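You operate a simulated robot arm through the tools that you are given. There is no shell and no other tool.

You run a simulated robot arm. Do the job below in one go: nothing can be reset, and whatever is moved stays where it is left.

TASK
Put things in order on the top of the grey table. At the end: the grey sponge from the top of the grey table is on the orange saucer; the gold brass block from the top of the grey table stands where the grey sponge stood; the gold small plug stands where the gold brass block stood; the brown tall slab from the top of the grey table stands on top of the mould; whatever was shut is shut again. Leave all else as you found it, and nothing knocked over.

The check looks at the end state, three seconds after you hand in, the way a careful person would. Anything else that was tipped, shoved, dropped, spilled or broken makes it a failure.

THE ROBOT
A 6-joint arm with a two-finger gripper, fixed in place. Base frame: the origin is on the floor under the middle of its stand, x ahead of it, y to its left, z up; the work surface is at about z = 760. Lengths are in mm, angles in degrees, forces in N, time in s.
With the tool pointing down near the work surface it reaches from about 300 to 680 mm from the base axis. Its first joint turns from -66.0 to 66.0 degrees. Payload 2.45 kg.
Tool frame: the origin (TCP) lies between the finger pads and is the grasp point; the fingertips stand 30 mm ahead of it; z points along the fingers, y is the line along which they close. The gripper opens to 106 mm; its body begins 79 mm behind the TCP.
Orientation is told as [roll, pitch, yaw] about the base's x, y, z axes, in that order, counted from this pose: with the fingers straight down and closing along the base's y, the tool's x points along the base's -x, its y along +y and its z along -z.

THE INTERFACE
- The arm moves only by the tool send_rows. Its argument "moves" is a list of rows, each an object of numbers (a shift or turn left out is 0, a gripper value left out holds the last): "tx", "ty", "tz": the shift along the tool's x, y, z in mm; "ax", "ay", "az": the turn, a rotation vector about the tool's x, y, z in degrees; "fingers": the gripper command, from -1 (shut) to 1 (fully open), values between in proportion. In form: [{"tx": .., "ty": .., "tz": .., "ax": .., "ay": .., "az": .., "fingers": ..}, ...]. A call has 1 to 20 rows; each row shifts and turns the commanded pose from where the row before left it, along the tool's axes as they then stand. A row lasts 0.2 s, in which the tool goes at most 50 mm and 8.6 degrees; a call with a longer step from one row to the next is refused whole, and so is a gripper value outside its range. Where a pose cannot be reached the arm comes as near as it can. A force on the tool above 40 N (or 10 N above the force at the start of the call, whichever is more), or a blocked arm, ends the call early, and 0.2 s more pass. Each finger travels about 153 mm/s and halts on what it meets, pressing with about 28 N; the grip force reading is that of the motor and also rises with nothing between the fingers. The clock runs only during rows and for 0.2 s after the last one: add rows that do not move to give the fingers time. It gives the time, the measured TCP pose, the force on the tool (base axes), the opening and the grip force at its end, in the units of the frame above (readings bear some noise), with the torque about the TCP (base axes, N m) and any sound that the robot's microphone picked up, and new pictures: "pictures" is both (left out), scene, wrist or none.
- Cameras (640 x 400 px; columns grow to the right, rows downward): "scene" is fixed at [62, 448.2, 1388.9]; the picture's right is [-0.55, -0.84, 0.00], its down [-0.66, 0.43, -0.62] and it looks along [0.52, -0.34, -0.78] (base axes); focal length 257 px, centre (320, 200). "wrist" rides on the gripper at [76, -2, -106] in the tool frame; the picture's right is [0.02, 1.00, 0.00], its down [-0.78, 0.02, -0.62] and it looks along [-0.62, 0.01, 0.78] (tool axes); focal length 247 px, centre (320, 200). There is no depth. A picture from a camera that has moved, and an enlarged one, comes with that camera's place and axes in the base frame and with its lens. The place of the scene camera against the robot may be out by one fixed shift of up to 18 mm in any direction.
- enlarge(camera, box): a new picture of the part [left, top, right, bottom] of that camera's present view, enlarged. The clock stands still meanwhile.
- sign_off(): hands the job in; it is judged then, once.

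Nothing tells you positions but the pictures and the camera data. Unless the task says otherwise, let go and move clear before handing in.

The tools are called after "Emit:" as name(argument=value, ...) on one line, values as JSON. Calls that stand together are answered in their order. send_rows: Moves the arm, as the interface text tells. Its arguments: {"type":"object","properties":{"moves":{"type":"array","items":{"type":"object","properties":{"tx":{"type":"number"},"ty":{"type":"number"},"tz":{"type":"number"},"ax":{"type":"number"},"ay":{"type":"number"},"az":{"type":"number"},"fingers":{"type":"number"}}}},"pictures":{"type":"string","enum":["both","scene","wrist","none"]}},"required":["moves"]} The other tools are called the same way: enlarge (camera, box) takes an enlarged picture of a part of a camera's view; sign_off () hands the job in.

At the start:

```text
time_s: 0.0
position: [336.2, 242.3, 1069.1]
tcp_rot: [0.1, -0.1, -0.1]
force: [0.4, 0.3, 0.0]
moment: [0.0, -0.01, 0.0]
opening: 106.0
finger_force: 0.1
```

scene: 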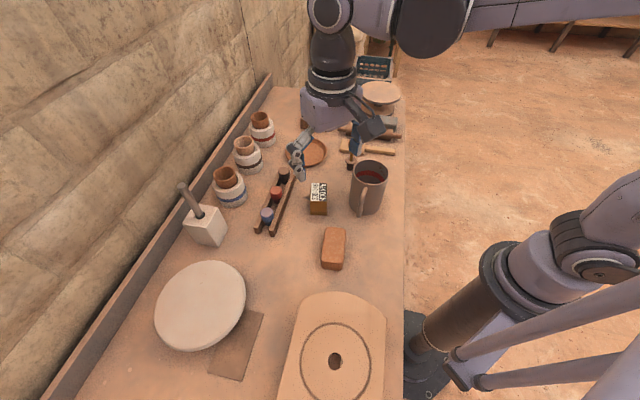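
wrist: 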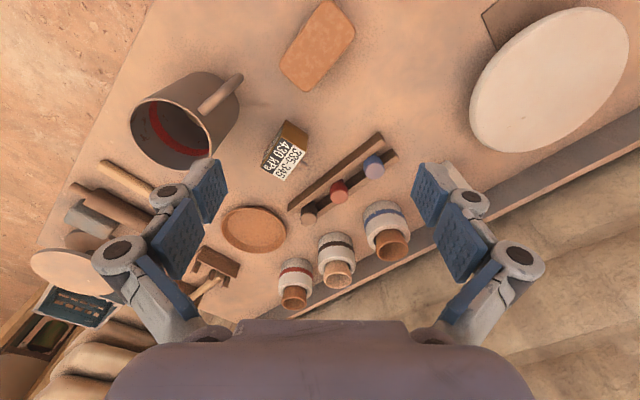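

I see a table with a mug, jars, a rack with small plugs, a labelled block, a sponge-like brick, a mould, and a saucer. I will look closer before moving.

Emit:
enlarge(camera="scene", box=[240, 80, 420, 200])

Emit:
enlarge(camera="scene", box=[160, 160, 400, 320])

Emit:
enlarge(camera="scene", box=[120, 240, 420, 400])

Emit:
enlarge(camera="wrist", box=[0, 140, 240, 400])

Emit:
enlarge(camera="wrist", box=[200, 80, 440, 320])

```text
3.33 times, centred on (330, 140) of scene
camera zoom: at [62.0, 448.2, 1388.9], right [-0.55, -0.84, 0.0], down [-0.66, 0.43, -0.62], along [0.52, -0.34, -0.78], focal length 855 px, centre (287, 400)
```

zoom: 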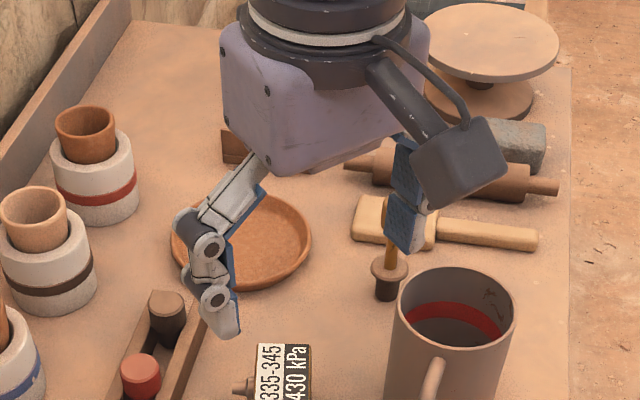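

```text
2.50 times, centred on (280, 240) of scene
camera zoom: at [62.0, 448.2, 1388.9], right [-0.55, -0.84, 0.0], down [-0.66, 0.43, -0.62], along [0.52, -0.34, -0.78], focal length 642 px, centre (420, 100)
```

zoom: 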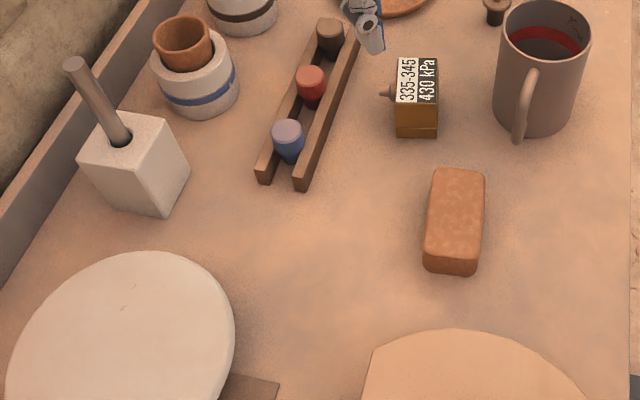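

```text
2.13 times, centred on (270, 320) of scene
camera zoom: at [62.0, 448.2, 1388.9], right [-0.55, -0.84, 0.0], down [-0.66, 0.43, -0.62], along [0.52, -0.34, -0.78], focal length 548 px, centre (427, -56)
```

zoom: 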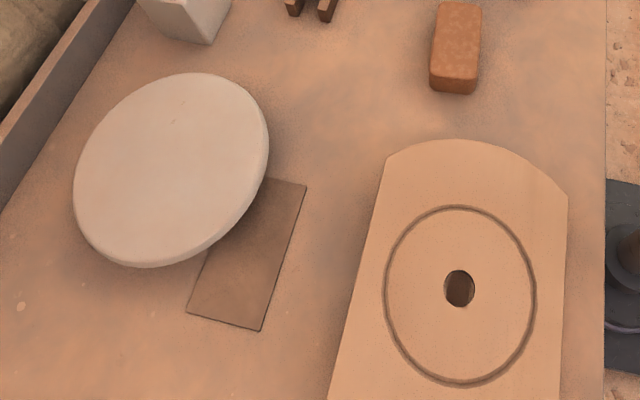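

```text
1.54 times, centred on (120, 270) of wrist
camera zoom: at [259.4, 241.6, 1175.1], right [-0.02, 1.0, 0.0], down [0.78, 0.02, 0.62], along [0.62, 0.01, -0.78], focal length 380 px, centre (628, 92)
```

zoom: 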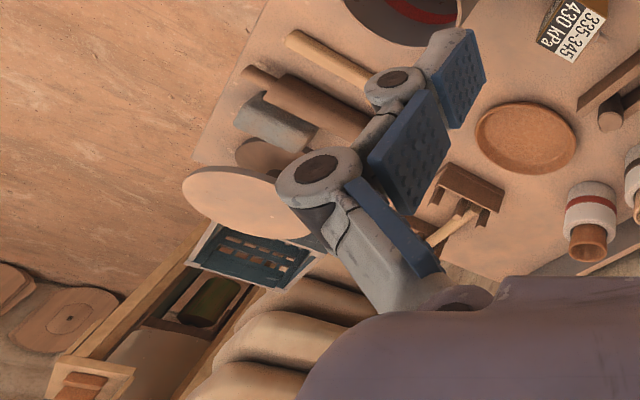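

```text
1.67 times, centred on (320, 200) of wrist
camera zoom: at [259.4, 241.6, 1175.1], right [-0.02, 1.0, 0.0], down [0.78, 0.02, 0.62], along [0.62, 0.01, -0.78], focal length 412 px, centre (320, 200)
```

zoom: 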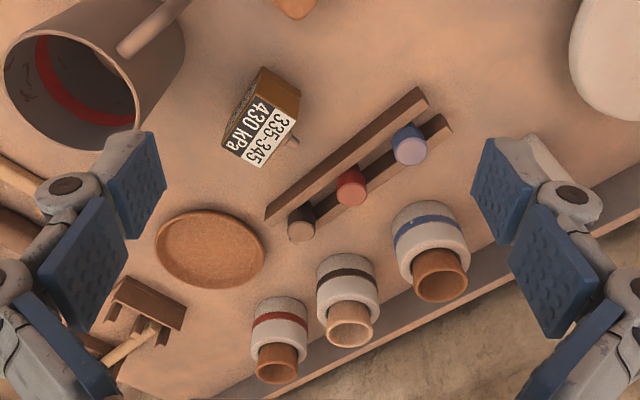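

The objects need a closer look, so I will turn the wrist camera toward the near end of the table (mould and disc) while staying high.

Emit:
send_rows(moves=[{"az": -8.5}, {"az": -8.5}, {"az": -8.5}, {"az": -8.5}, {"az": -8.5}, {"az": -8.5}, {"az": -8.5}, {"az": -8.5}, {"az": -8.5}, {"az": -8.5}], pictures="both")

```text
time_s: 2.2
position: [334.3, 241.1, 1068.9]
tcp_rot: [-0.1, -0.1, 85.2]
force: [0.1, 0.1, -0.4]
moment: [0.02, -0.02, 0.0]
opening: 105.8
finger_force: 0.1
camera wrist: at [330.4, 166.6, 1174.8], right [-1.0, 0.06, 0.0], down [0.05, 0.78, 0.62], along [0.04, 0.62, -0.78], focal length 247 px, centre (320, 200)
```

scene: 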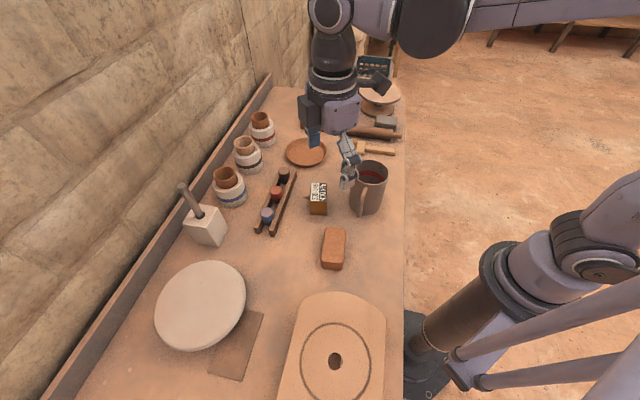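
wrist: 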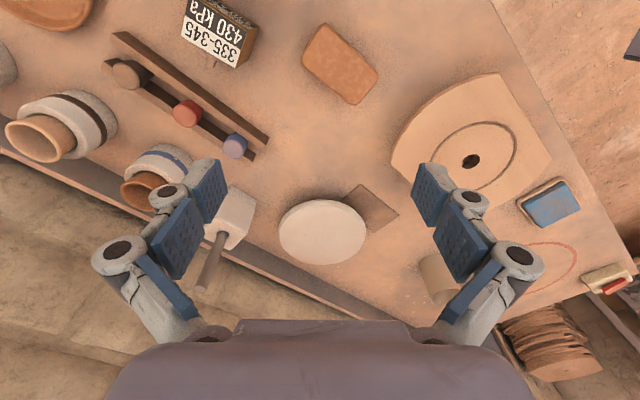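

Emit:
enlarge(camera="wrist", box=[380, 60, 640, 340])

Emit:
enlarge(camera="wrist", box=[180, 140, 440, 340])

Emit:
enlarge(camera="wrist", box=[0, 0, 320, 220])

Emit:
enlarge(camera="scene", box=[270, 50, 420, 200])

```text
1.43 times, centred on (510, 200) of wrist
camera zoom: at [330.4, 166.6, 1174.8], right [-1.0, 0.06, 0.0], down [0.05, 0.78, 0.62], along [0.04, 0.62, -0.78], focal length 353 px, centre (49, 200)
```

zoom: 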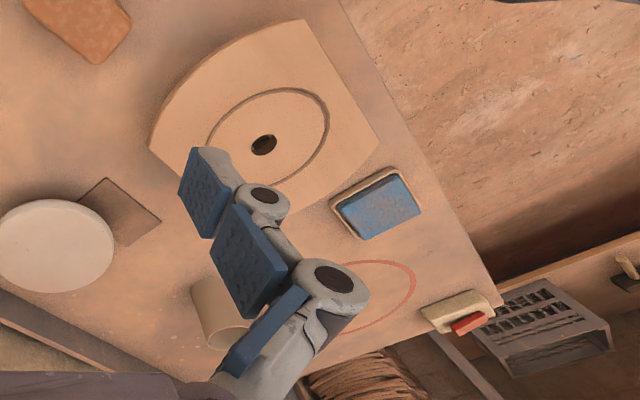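

```text
2.00 times, centred on (310, 240) of wrist
camera zoom: at [330.4, 166.6, 1174.8], right [-1.0, 0.06, 0.0], down [0.05, 0.78, 0.62], along [0.04, 0.62, -0.78], focal length 494 px, centre (340, 120)
```

zoom: 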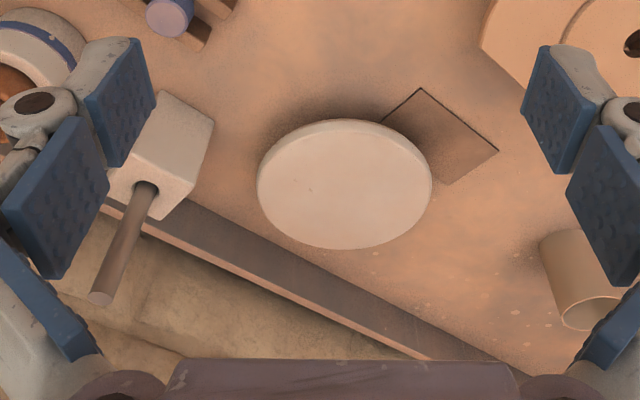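

```text
1.82 times, centred on (160, 110) of wrist
camera zoom: at [330.4, 166.6, 1174.8], right [-1.0, 0.06, 0.0], down [0.05, 0.78, 0.62], along [0.04, 0.62, -0.78], focal length 449 px, centre (611, 364)
```

zoom: 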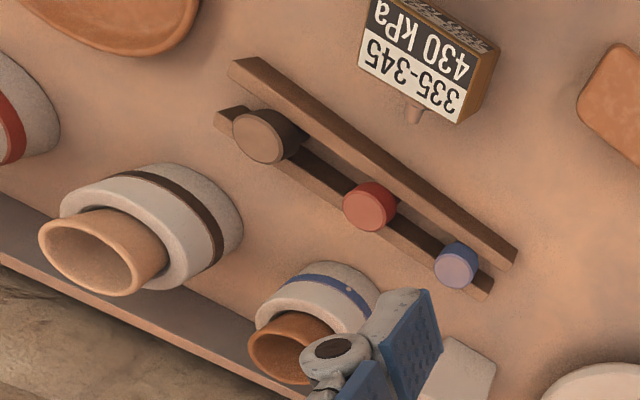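

```text
2.67 times, centred on (345, 125) of scene
camera zoom: at [62.0, 448.2, 1388.9], right [-0.55, -0.84, 0.0], down [-0.66, 0.43, -0.62], along [0.52, -0.34, -0.78], focal length 684 px, centre (253, 400)
```

zoom: 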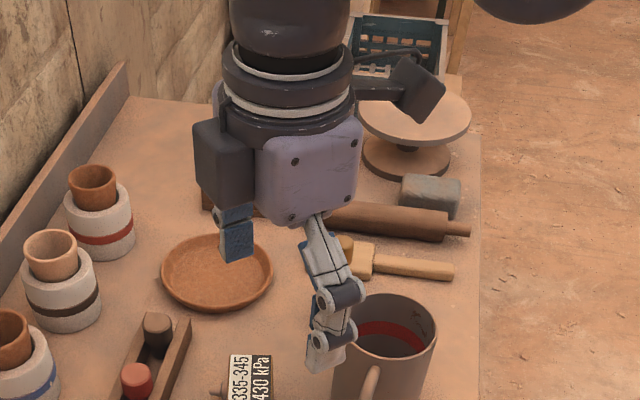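

The table holds many items; next I will swing the camera to the far part to inspect the saucer, the plug-like item, the grey block and the rest.

Emit:
send_rows(moves=[{"az": 8.5}, {"az": 8.5}, {"az": 8.5}, {"az": 8.5}, {"az": 8.5}, {"az": 8.5}, {"az": 8.5}, {"az": 8.5}, {"az": 8.5}, {"az": 8.5}, {"az": 8.5}, {"az": 8.5}, {"az": 8.5}, {"az": 8.5}, {"az": 8.5}, {"tx": -35, "ty": -19.4}, {"tx": -35, "ty": -19.4}, {"tx": -35, "ty": -19.4}, {"tx": -35, "ty": -19.4}, {"tx": -35, "ty": -19.4}], pictures="both")

```text
time_s: 6.4
position: [400.7, 53.7, 1069.3]
tcp_rot: [0.2, 0.1, -42.4]
force: [0.5, -0.7, -0.2]
moment: [0.0, -0.01, -0.04]
opening: 106.1
finger_force: 0.0
camera wrist: at [344.0, 104.1, 1174.4], right [0.66, 0.75, 0.0], down [0.59, -0.52, 0.62], along [0.47, -0.41, -0.78], focal length 247 px, centre (320, 200)
```

scene: 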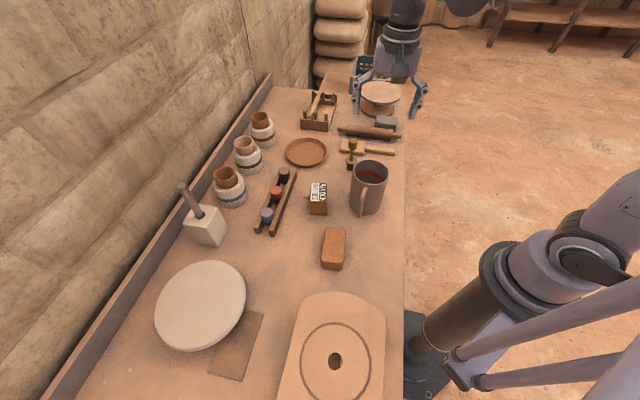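
wrist: 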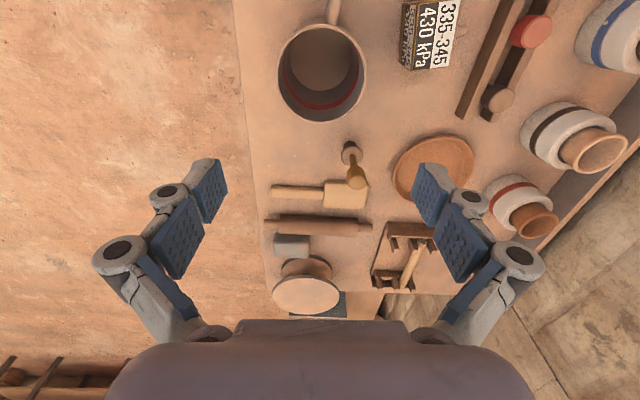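

Emit:
enlarge(camera="wrist", box=[250, 130, 450, 320])

Emit:
enlarge(camera="scene", box=[280, 60, 420, 180])

Emit:
enlarge(camera="scene", box=[290, 130, 410, 220])

Emit:
enlarge(camera="scene", box=[170, 90, 310, 260])

```text
2.11 times, centred on (350, 225) of wrist
camera zoom: at [344.0, 104.1, 1174.4], right [0.66, 0.75, 0.0], down [0.59, -0.52, 0.62], along [0.47, -0.41, -0.78], focal length 520 px, centre (257, 147)
```

zoom: 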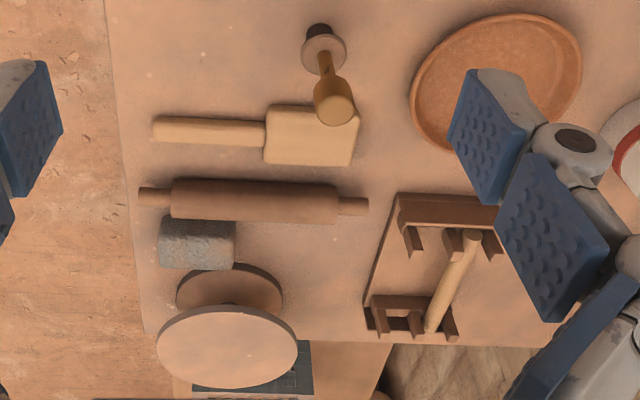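

```text
3.33 times, centred on (350, 120) of scene
camera zoom: at [61.9, 448.2, 1388.9], right [-0.55, -0.84, 0.0], down [-0.66, 0.43, -0.62], along [0.52, -0.34, -0.78], focal length 855 px, centre (220, 467)
```

zoom: 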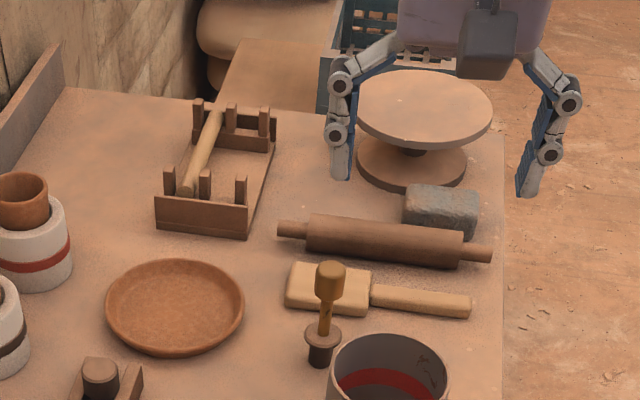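

```text
4.44 times, centred on (350, 175) of scene
camera zoom: at [61.9, 448.2, 1388.9], right [-0.55, -0.84, 0.0], down [-0.66, 0.43, -0.62], along [0.52, -0.34, -0.78], focal length 1141 px, centre (187, 311)
```

zoom: 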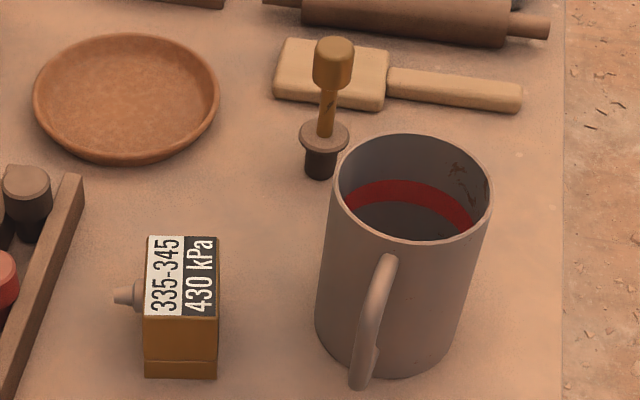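

```text
2.35 times, centred on (240, 175) of scene
camera zoom: at [61.9, 448.2, 1388.9], right [-0.55, -0.84, 0.0], down [-0.66, 0.43, -0.62], along [0.52, -0.34, -0.78], focal length 604 px, centre (508, 259)
```

zoom: 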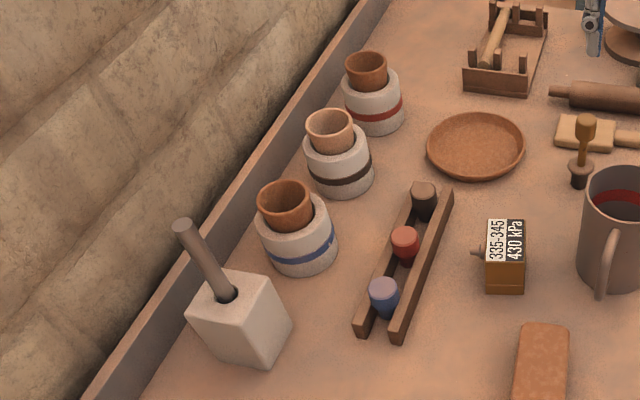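

I see a small gold-handled plug, a labelled gold block, a grey porous block by the rolling pin and a terracotta dish. I will get a closer view of the block, plug, mug and brick.

Emit:
send_rows(moves=[{"tx": 24, "ty": 17, "tz": 25}, {"tx": 24, "ty": 17, "tz": 25}, {"tx": 24, "ty": 17, "tz": 25}, {"tx": 24, "ty": 17, "tz": 25}, {"tx": 24, "ty": 17, "tz": 25}], pictures="both")

```text
time_s: 7.6
position: [368.6, 198.4, 943.8]
tcp_rot: [0.1, 0.0, -42.4]
force: [-0.3, -0.9, -1.1]
moment: [0.02, 0.02, 0.0]
opening: 105.9
finger_force: 0.1
camera wrist: at [311.7, 249.3, 1049.4], right [0.66, 0.75, 0.0], down [0.59, -0.52, 0.62], along [0.47, -0.41, -0.78], focal length 247 px, centre (320, 200)
```

scene: 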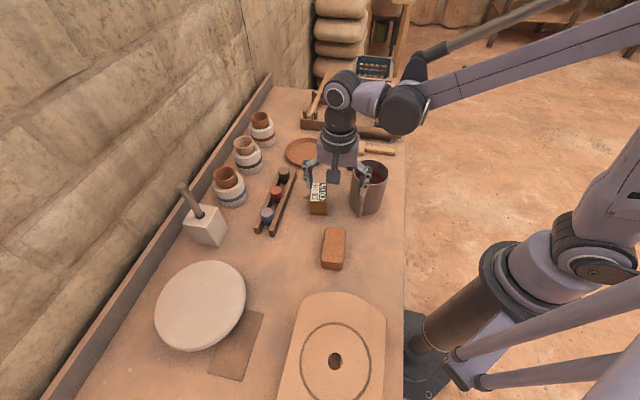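
wrist: 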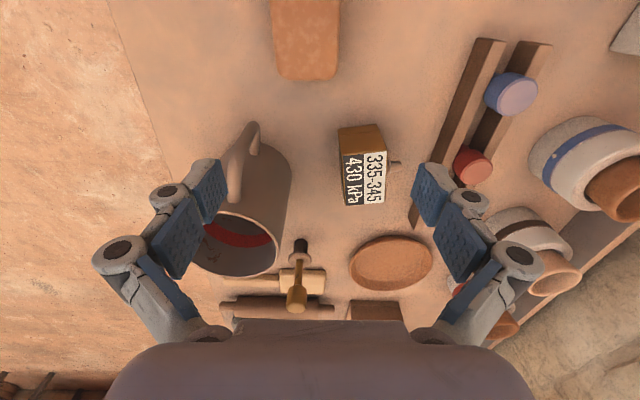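

Emit:
enlarge(camera="wrist", box=[200, 100, 440, 320])

Emit:
enlarge(camera="wrist", box=[320, 100, 430, 220])

Emit:
enlarge(camera="wrist", box=[240, 0, 360, 100])

Emit:
enlarge(camera="wrist", box=[250, 230, 350, 320])

```text
1.82 times, centred on (320, 210) of wrist
camera zoom: at [311.7, 249.3, 1049.4], right [0.66, 0.75, 0.0], down [0.59, -0.52, 0.62], along [0.47, -0.41, -0.78], focal length 449 px, centre (320, 182)
```

zoom: 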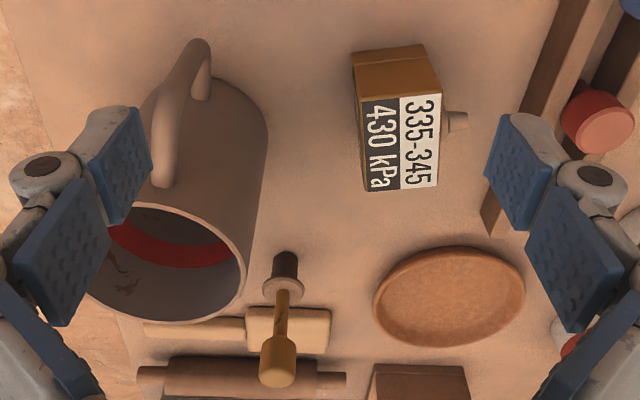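

```text
3.33 times, centred on (375, 160) of wrist
camera zoom: at [311.7, 249.3, 1049.4], right [0.66, 0.75, 0.0], down [0.59, -0.52, 0.62], along [0.47, -0.41, -0.78], focal length 823 px, centre (137, 333)
```

zoom: 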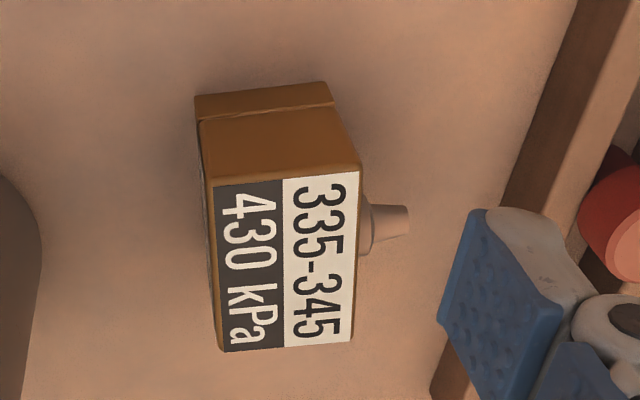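

```text
4.00 times, centred on (300, 50) of wrist
camera zoom: at [311.7, 249.3, 1049.4], right [0.66, 0.75, 0.0], down [0.59, -0.52, 0.62], along [0.47, -0.41, -0.78], focal length 988 px, centre (400, 800)
```

zoom: 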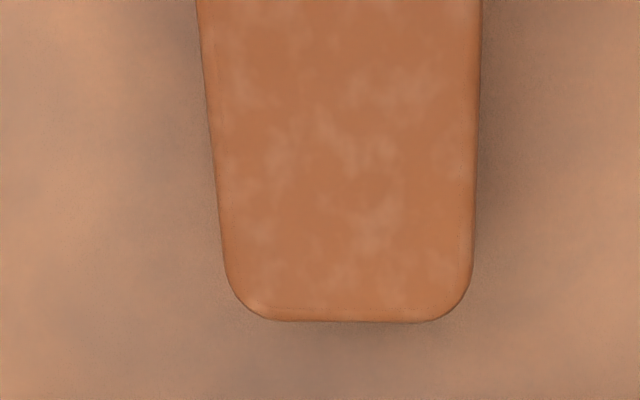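

```text
4.44 times, centred on (300, 275) of wrist
camera zoom: at [311.7, 249.3, 1049.4], right [0.66, 0.75, 0.0], down [0.59, -0.52, 0.62], along [0.47, -0.41, -0.78], focal length 1098 px, centre (409, -133)
```

zoom: 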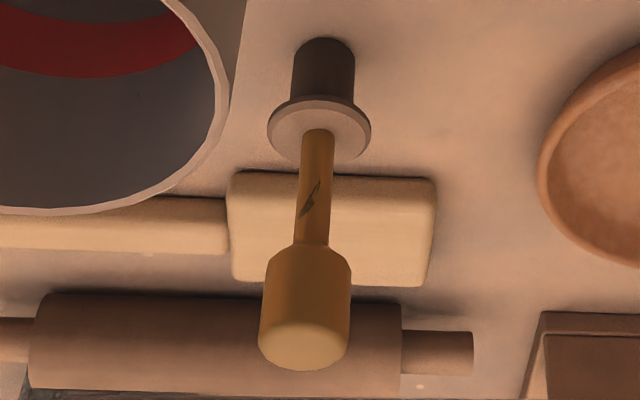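

The labelled block looks gold, the plug with a gold handle stands by the mug, and the brick near the middle is orange-brown. Now I will look at the near end (disc, dark rectangle, big board) from closer.

Emit:
send_rows(moves=[{"az": -8.4, "tz": -10}, {"az": -8.4, "tz": -10}, {"az": -8.4, "tz": -10}, {"az": -8.4, "tz": -10}, {"az": -8.4, "tz": -10}, {"az": -8.4, "tz": -6}, {"az": -8.4}, {"az": -8.4}, {"az": -8.4}, {"az": -8.4}, {"az": -8.4}, {"az": -8.4}, {"az": -8.4}, {"az": -8.4}, {"tx": -26, "ty": 30}, {"tx": -26, "ty": 30}, {"tx": -26, "ty": 30}, {"tx": -26, "ty": 30}], pictures="both")

```text
time_s: 11.4
position: [275.7, 328.1, 996.2]
tcp_rot: [-0.1, 0.0, 75.1]
force: [-0.5, 0.5, -0.8]
moment: [0.0, 0.01, -0.03]
opening: 106.0
finger_force: 0.0
camera wrist: at [257.4, 254.2, 1102.0], right [-0.97, 0.24, 0.0], down [0.18, 0.76, 0.62], along [0.15, 0.6, -0.78], focal length 247 px, centre (320, 200)
```

scene: 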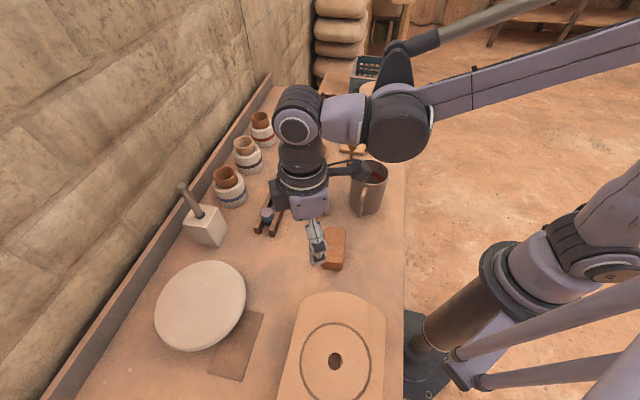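
wrist: 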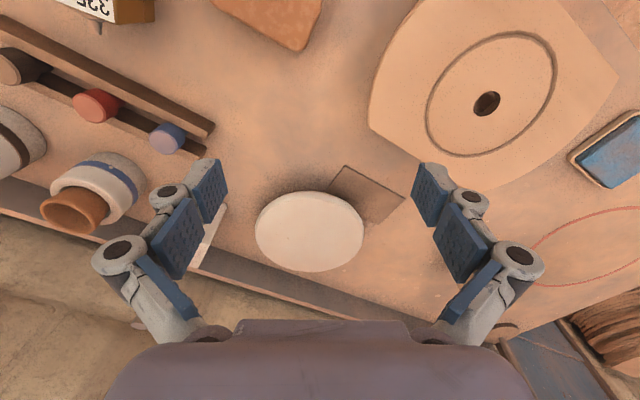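

Emit:
enlarge(camera="wrist", box=[240, 150, 420, 280])

Emit:
enlarge(camera="wrist", box=[360, 0, 640, 200])

Emit:
enlarge(camera="scene", box=[140, 240, 290, 400])

Emit:
enlarge(camera="wrist", box=[0, 0, 230, 230])

```text
3.08 times, centred on (330, 215) of wrist
camera zoom: at [257.4, 254.2, 1102.0], right [-0.97, 0.24, 0.0], down [0.18, 0.76, 0.62], along [0.15, 0.6, -0.78], focal length 760 px, centre (289, 154)
```

zoom: 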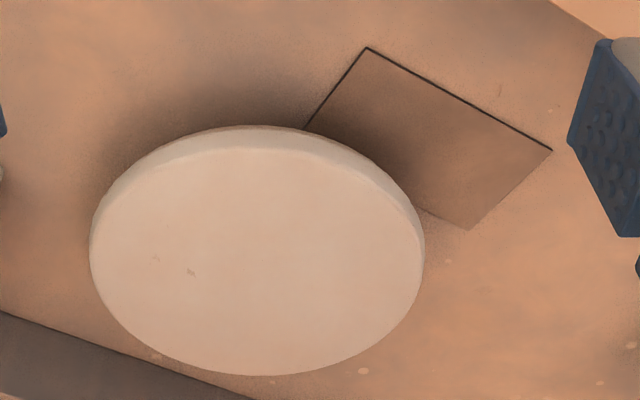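

```text
2.00 times, centred on (500, 100) of wrist
camera zoom: at [257.4, 254.2, 1102.0], right [-0.97, 0.24, 0.0], down [0.18, 0.76, 0.62], along [0.15, 0.6, -0.78], focal length 494 px, centre (-40, 400)
```

zoom: 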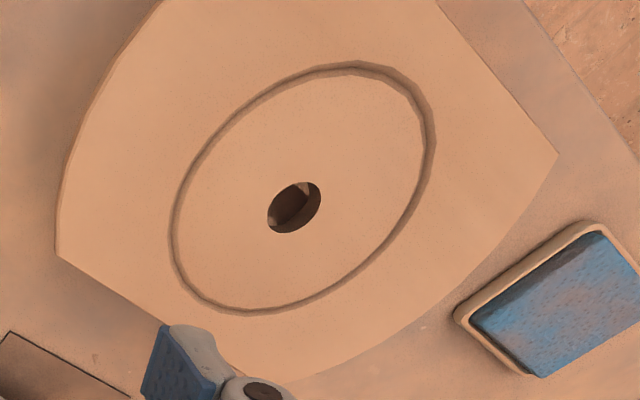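

```text
2.50 times, centred on (215, 320) of scene
camera zoom: at [62.0, 448.2, 1388.9], right [-0.55, -0.84, 0.0], down [-0.66, 0.43, -0.62], along [0.52, -0.34, -0.78], focal length 642 px, centre (582, -100)
```

zoom: 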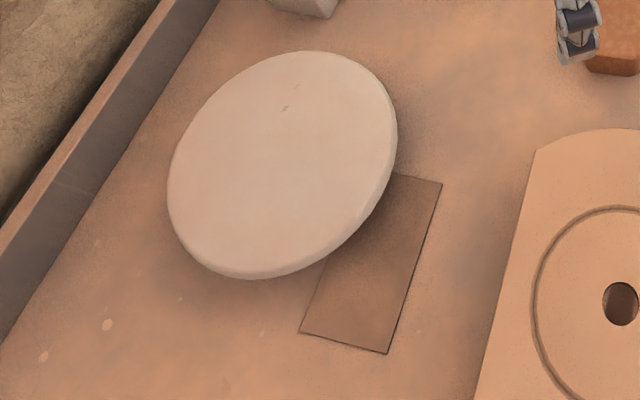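

```text
1.74 times, centred on (115, 115) of wrist
camera zoom: at [257.4, 254.2, 1102.0], right [-0.97, 0.24, 0.0], down [0.18, 0.76, 0.62], along [0.15, 0.6, -0.78], focal length 430 px, centre (676, 348)
```

zoom: 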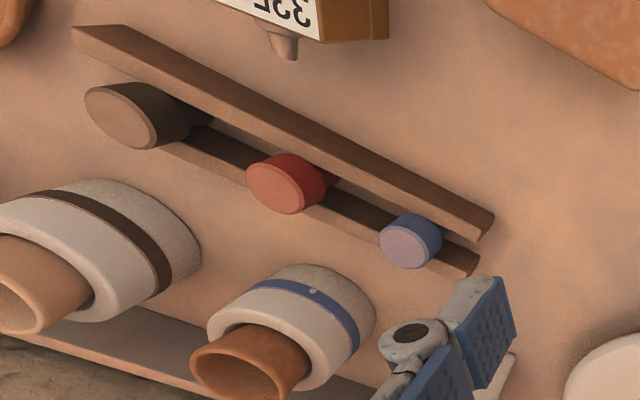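

The disc is raised on something I can't see, next to a thin dark rectangle; I want a low side view to understand it and the big board. I will tilt the tool and look from the side.

Emit:
send_rows(moves=[{"ay": -7.5}, {"ay": -7.5}, {"ay": -7.5}, {"ay": -7.5}, {"ay": -7.5}, {"ay": -7.5}, {"tx": 8, "tz": 25}, {"tx": 8, "tz": 25}, {"tx": 8, "tz": 25}, {"tx": 8, "tz": 25}], pictures="both")

```text
time_s: 13.6
position: [291.2, 373.9, 907.9]
tcp_rot: [-0.2, -45.2, 75.3]
force: [0.0, 0.0, -0.3]
moment: [0.01, -0.02, 0.02]
opening: 105.9
finger_force: 0.0
camera wrist: at [260.0, 250.2, 928.4], right [-0.97, 0.24, -0.02], down [0.01, 0.11, 0.99], along [0.24, 0.96, -0.11], focal length 247 px, centre (320, 200)
```

scene: 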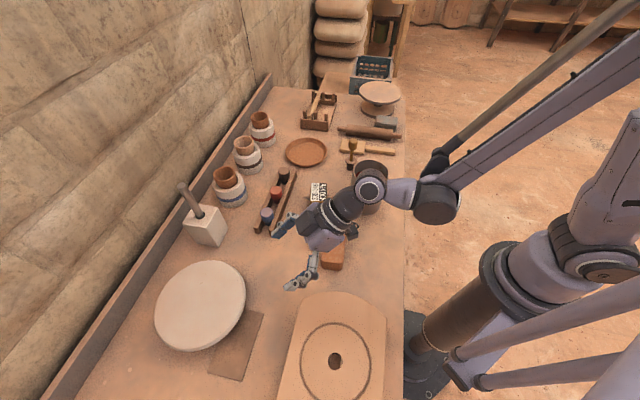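
wrist: 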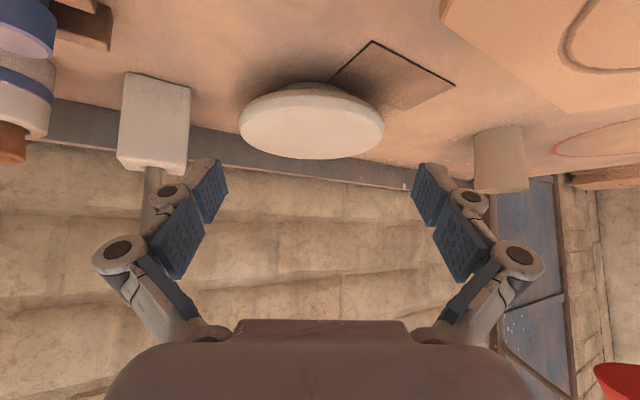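

Emit:
enlarge(camera="wrist", box=[220, 20, 470, 180])

Emit:
enlarge(camera="wrist", box=[420, 0, 640, 200])

Emit:
enlarge(camera="wrist", box=[0, 0, 240, 240])

```text
2.50 times, centred on (345, 100) of wrist
camera zoom: at [260.0, 250.2, 928.4], right [-0.97, 0.24, -0.02], down [0.01, 0.11, 0.99], along [0.24, 0.96, -0.11], focal length 617 px, centre (258, 450)
```

zoom: 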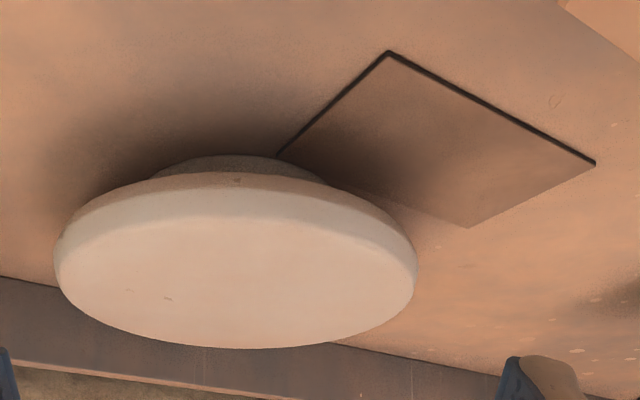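

```text
2.00 times, centred on (530, 100) of wrist
camera zoom: at [260.0, 250.2, 928.4], right [-0.97, 0.24, -0.02], down [0.01, 0.11, 0.99], along [0.24, 0.96, -0.11], focal length 494 px, centre (-100, 400)
```

zoom: 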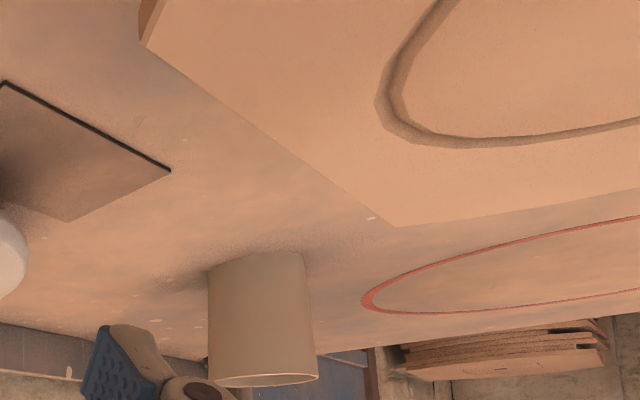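

```text
1.67 times, centred on (120, 120) of wrist
camera zoom: at [260.0, 250.2, 928.4], right [-0.97, 0.24, -0.02], down [0.01, 0.11, 0.99], along [0.24, 0.96, -0.11], focal length 412 px, centre (653, 333)
```

zoom: 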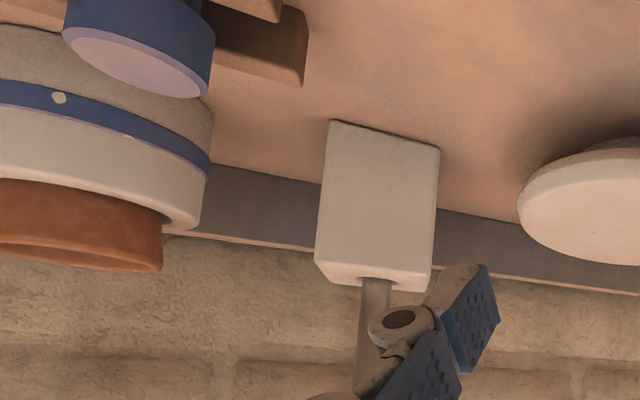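

The disc is a white mushroom-shaped plaster piece with a flat top (likely the mould), and the dark rectangle is a thin plate lying flat. Now I'll go back upright and look closely at the far side around the grey block and rolling pin.

Emit:
send_rows(moves=[{"tx": -8, "tz": -25}, {"tx": -8, "tz": -25}, {"tx": -8, "tz": -25}, {"ay": 7.5}, {"ay": 7.5}, {"ay": 7.5}, {"ay": 7.5}, {"ay": 7.5}, {"ay": 7.5}], pictures="none")

Emit:
send_rows(moves=[{"az": 8.1}, {"az": 8.1}, {"az": 8.1}, {"az": 8.1}, {"az": 8.1}, {"az": 8.1}, {"az": 8.1}, {"az": 8.1}, {"az": 8.1}, {"az": 8.1}, {"az": 8.1}, {"az": 8.1}, {"az": 8.1}], pictures="wrist")

```text
time_s: 15.6
position: [282.7, 339.3, 977.3]
tcp_rot: [0.0, 0.0, 75.2]
force: [-1.0, -0.4, -0.2]
moment: [0.02, 0.04, 0.02]
opening: 105.7
finger_force: 0.0
```

```text
time_s: 18.4
position: [282.7, 340.5, 976.8]
tcp_rot: [0.1, 0.0, -30.3]
force: [-1.0, 0.4, 0.5]
moment: [0.05, 0.0, -0.01]
opening: 106.1
finger_force: 0.1
camera wrist: at [215.5, 378.1, 1083.1], right [0.49, 0.87, 0.0], down [0.68, -0.38, 0.62], along [0.54, -0.3, -0.78], focal length 247 px, centre (320, 200)
```

wrist: 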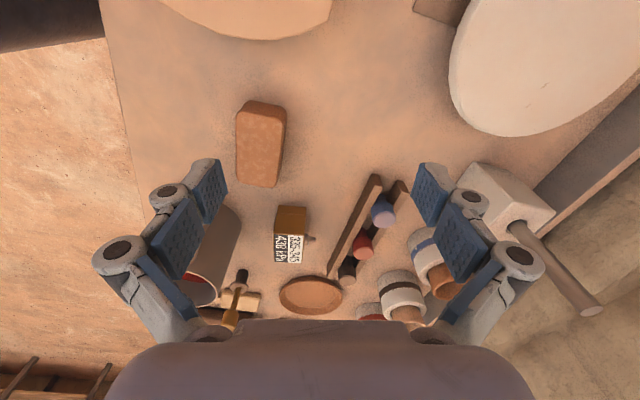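

The view confirms the layout; I now translate over toward the far right part of the table at a safe height.

Emit:
send_rows(moves=[{"tx": -38.9, "ty": -23.5}, {"tx": -38.9, "ty": -23.5}, {"tx": -38.9, "ty": -23.5}, {"tx": -38.9, "ty": -23.5}, {"tx": -38.9, "ty": -23.5}, {"tx": -38.9, "ty": -23.5}, {"tx": -38.9, "ty": -23.5}, {"tx": -38.9, "ty": -23.5}, {"tx": -38.9, "ty": -23.5}, {"tx": -38.9, "ty": -23.5}], pictures="both")

```text
time_s: 20.6
position: [502.9, -58.1, 975.0]
tcp_rot: [0.0, 0.0, -30.1]
force: [0.0, 0.1, -0.1]
moment: [0.05, 0.0, 0.0]
opening: 105.8
finger_force: 0.0
camera wrist: at [435.6, -21.4, 1081.7], right [0.48, 0.88, 0.0], down [0.69, -0.38, 0.62], along [0.55, -0.3, -0.78], focal length 247 px, centre (320, 200)
```

scene: 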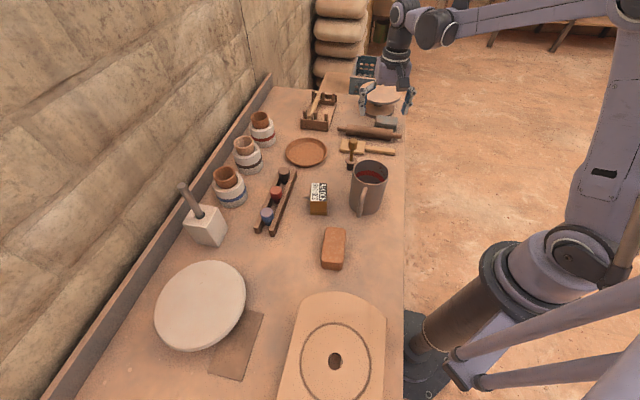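
wrist: 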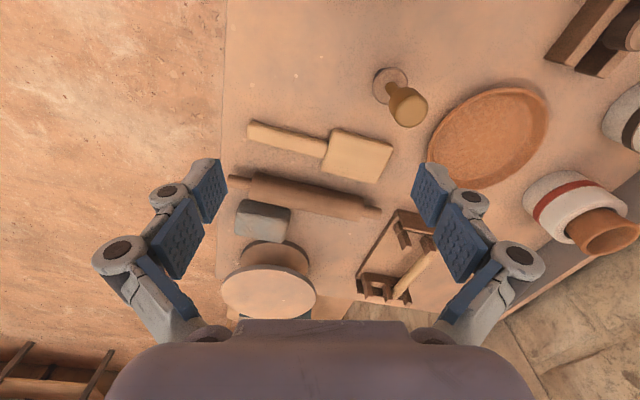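

Emit:
enlarge(camera="wrist", box=[220, 160, 390, 320])

Emit:
enlarge(camera="wrist", box=[360, 50, 560, 200])

Emit:
enlarge(camera="scene", box=[330, 90, 410, 150])

Emit:
enlarge(camera="scene", box=[310, 150, 400, 220])

```text
2.50 times, centred on (305, 240) of wrist
camera zoom: at [435.6, -21.4, 1081.7], right [0.48, 0.88, 0.0], down [0.69, -0.38, 0.62], along [0.55, -0.3, -0.78], focal length 617 px, centre (358, 100)
```

zoom: 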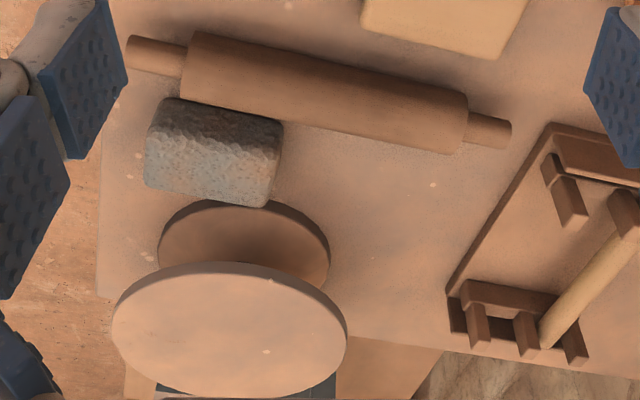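

```text
2.67 times, centred on (460, 125) of wrist
camera zoom: at [435.6, -21.4, 1081.7], right [0.48, 0.88, 0.0], down [0.69, -0.38, 0.62], along [0.55, -0.3, -0.78], focal length 659 px, centre (-53, 400)
```

zoom: 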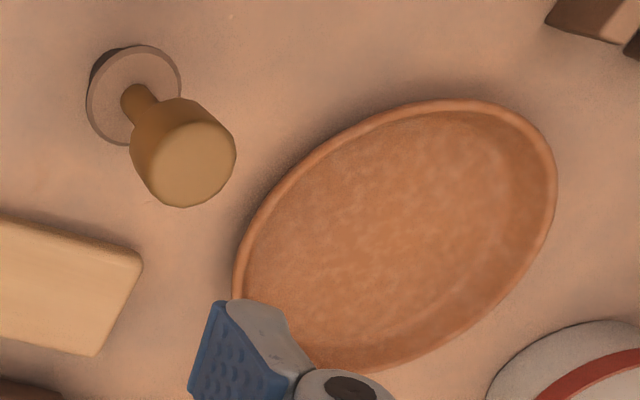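

```text
6.67 times, centred on (370, 120) of scene
camera zoom: at [61.9, 448.2, 1388.9], right [-0.55, -0.84, 0.0], down [-0.66, 0.43, -0.62], along [0.52, -0.34, -0.78], focal length 1711 px, centre (-13, 733)
```

zoom: 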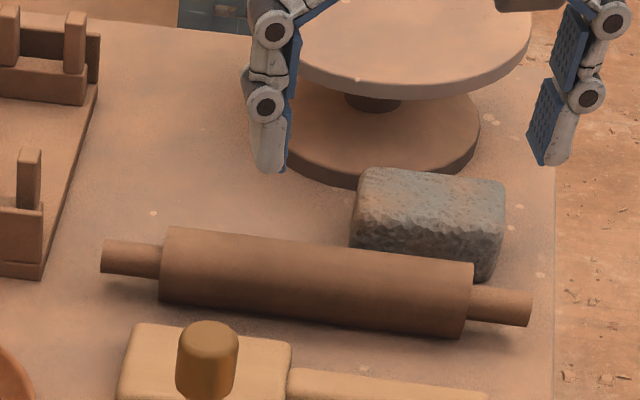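

```text
5.71 times, centred on (355, 185) of scene
camera zoom: at [61.9, 448.2, 1388.9], right [-0.55, -0.84, 0.0], down [-0.66, 0.43, -0.62], along [0.52, -0.34, -0.78], focal length 1466 px, centre (120, 286)
```

zoom: 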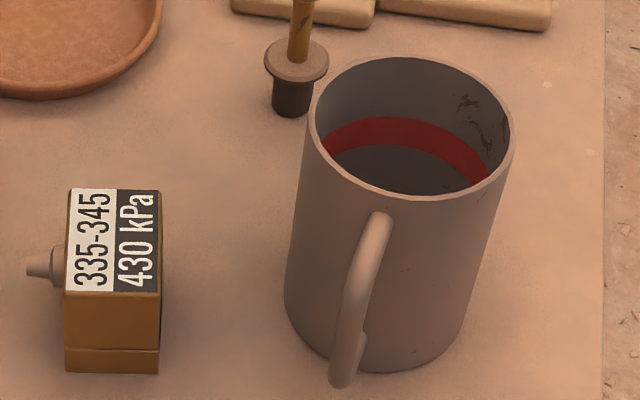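

I take the rough grey block between the rolling pin and the turntable as a candidate for the grey sponge; I'll go closer to check it and measure it.

Emit:
send_rows(moves=[{"tx": -28.7, "ty": -15, "tz": 28.3}, {"tx": -28.7, "ty": -15, "tz": 28.3}, {"tx": -28.7, "ty": -15, "tz": 28.3}], pictures="wrist")

```text
time_s: 21.4
position: [551.0, -141.5, 894.3]
tcp_rot: [0.1, 0.0, -30.1]
force: [0.5, 0.2, -0.7]
moment: [0.0, 0.01, 0.01]
opening: 106.1
finger_force: 0.1
camera wrist: at [484.5, -104.4, 999.9], right [0.48, 0.88, 0.0], down [0.68, -0.38, 0.62], along [0.55, -0.3, -0.78], focal length 247 px, centre (320, 200)
```

wrist: 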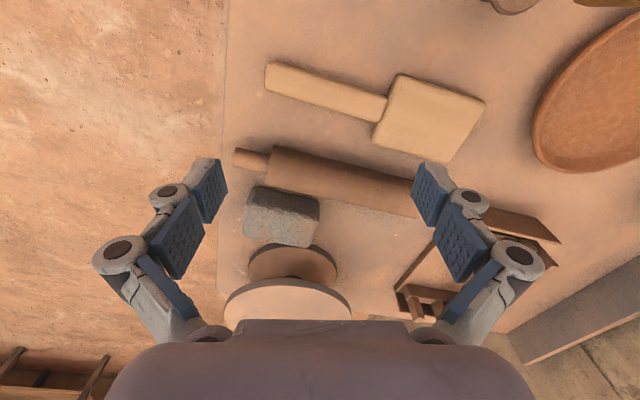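

Emit:
enlarge(camera="wrist", box=[220, 140, 360, 270])

Emit:
enlarge(camera="wrist", box=[530, 0, 640, 80])

```text
3.08 times, centred on (290, 205) of wrist
camera zoom: at [484.5, -104.4, 999.9], right [0.48, 0.88, 0.0], down [0.68, -0.38, 0.62], along [0.55, -0.3, -0.78], focal length 760 px, centre (412, 185)
```

zoom: 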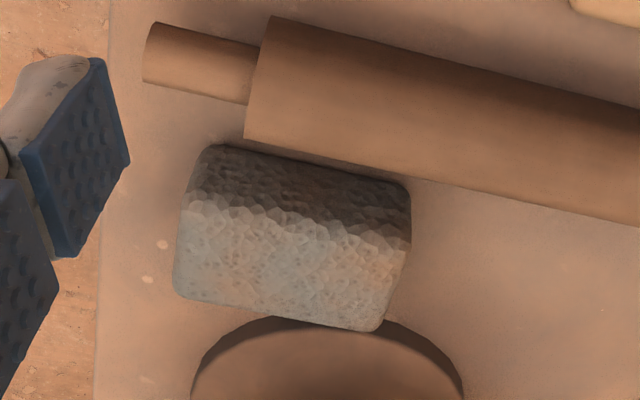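

```text
5.00 times, centred on (585, 40) of wrist
camera zoom: at [484.5, -104.4, 999.9], right [0.48, 0.88, 0.0], down [0.68, -0.38, 0.62], along [0.55, -0.3, -0.78], focal length 1235 px, centre (-1005, 1000)
```

zoom: 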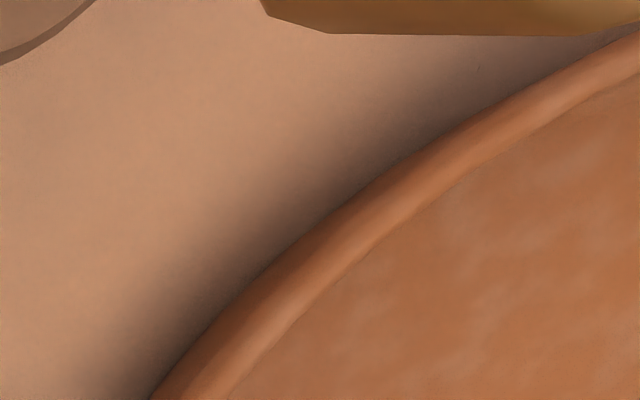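

The grey block is porous and rounded, so I take it as the grey sponge at about (640,-243). The plug's location isn't stated, so I'll look into the mug and other possible containers before deciding.

Emit:
send_rows(moves=[{"tz": -30}, {"tz": -30}, {"tx": 34.6, "ty": 18.5, "tz": -7}, {"tx": 34.6, "ty": 18.5, "tz": -7}, {"tx": 34.6, "ty": 18.5, "tz": -7}, {"tx": 34.6, "ty": 18.5, "tz": -7}, {"tx": 34.6, "ty": 18.5, "tz": -7}, {"tx": 34.6, "ty": 18.5, "tz": -5}], pictures="wrist")

```text
time_s: 23.2
position: [429.3, 55.7, 992.2]
tcp_rot: [0.2, 0.1, -30.2]
force: [0.3, -0.2, -0.6]
moment: [0.03, -0.01, 0.0]
opening: 106.1
finger_force: 0.0
camera wrist: at [362.8, 94.1, 1097.6], right [0.48, 0.87, 0.0], down [0.68, -0.38, 0.62], along [0.54, -0.3, -0.78], focal length 247 px, centre (320, 200)
```

wrist: 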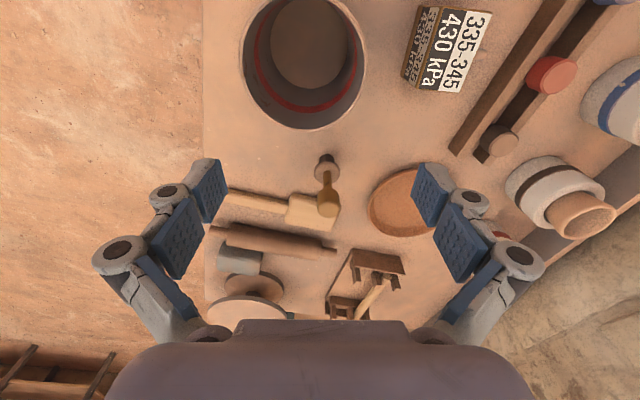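

Emit:
enlarge(camera="wrist", box=[240, 0, 370, 135])

Emit:
enlarge(camera="wrist", box=[390, 0, 640, 180])

Emit:
enlarge(camera="wrist", box=[200, 140, 420, 320])

```text
2.96 times, centred on (305, 68) of wrist
camera zoom: at [362.8, 94.1, 1097.6], right [0.48, 0.87, 0.0], down [0.68, -0.38, 0.62], along [0.54, -0.3, -0.78], focal length 732 px, centre (364, 593)
```

zoom: 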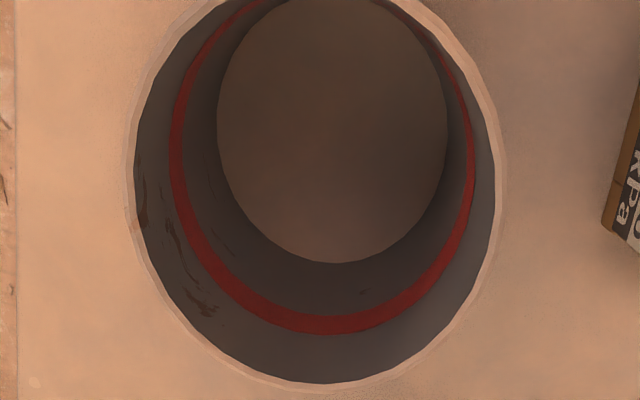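

```text
2.22 times, centred on (515, 90) of wrist
camera zoom: at [362.8, 94.1, 1097.6], right [0.48, 0.87, 0.0], down [0.68, -0.38, 0.62], along [0.54, -0.3, -0.78], focal length 549 px, centre (-113, 444)
```

zoom: 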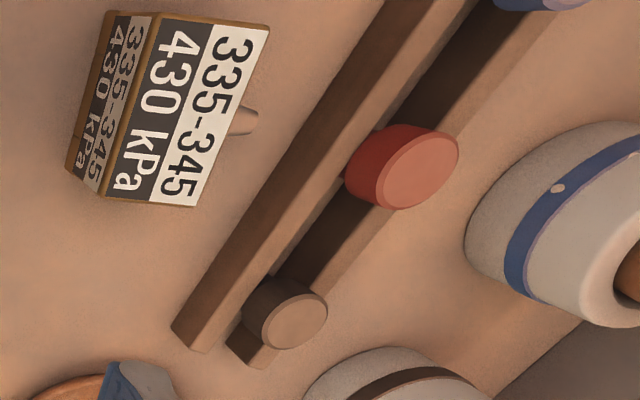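

```text
2.22 times, centred on (310, 230) of wrist
camera zoom: at [362.8, 94.1, 1097.6], right [0.48, 0.87, 0.0], down [0.68, -0.38, 0.62], along [0.54, -0.3, -0.78], focal length 549 px, centre (342, 133)
```

zoom: 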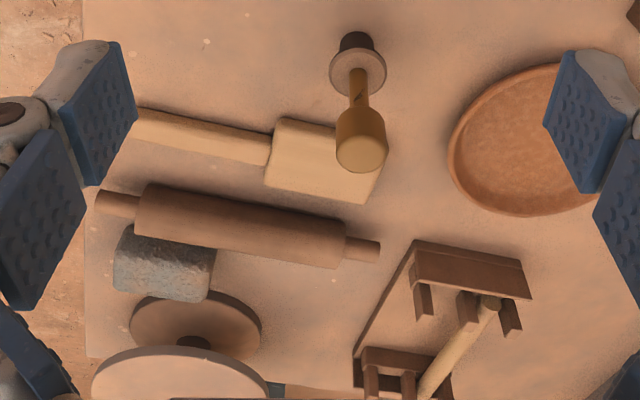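

The mug is empty inside. Next I measure the brick and the gold block from a closer, lower viewpoint.

Emit:
send_rows(moves=[{"tx": 34.4, "ty": 19.6}, {"tx": 34.4, "ty": 19.6}, {"tx": 34.4, "ty": 19.6}, {"tx": 34.4, "ty": 19.6}, {"tx": 34.4, "ty": 19.6}, {"tx": 34.4, "ty": 19.6, "tz": 20}, {"tx": 34.4, "ty": 19.6, "tz": 20}, {"tx": 34.4, "ty": 19.6, "tz": 20}, {"tz": 32}], pictures="wrist")

```text
time_s: 25.2
position: [268.7, 331.1, 897.5]
tcp_rot: [0.2, 0.0, -30.2]
force: [0.5, 0.0, -0.7]
moment: [0.02, 0.03, -0.03]
opening: 105.8
finger_force: 0.1
camera wrist: at [201.8, 368.4, 1003.8], right [0.48, 0.87, 0.0], down [0.68, -0.38, 0.62], along [0.54, -0.3, -0.78], focal length 247 px, centre (320, 200)
```

wrist: 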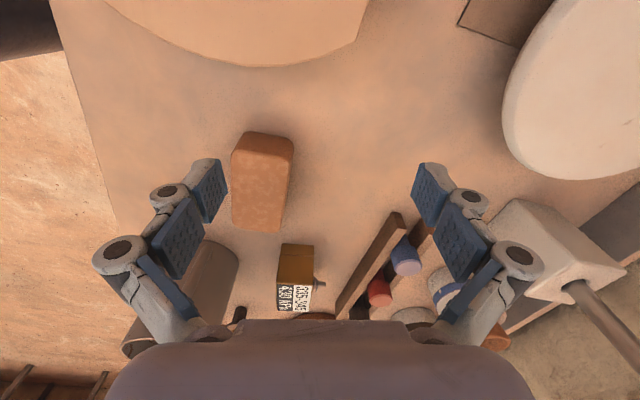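

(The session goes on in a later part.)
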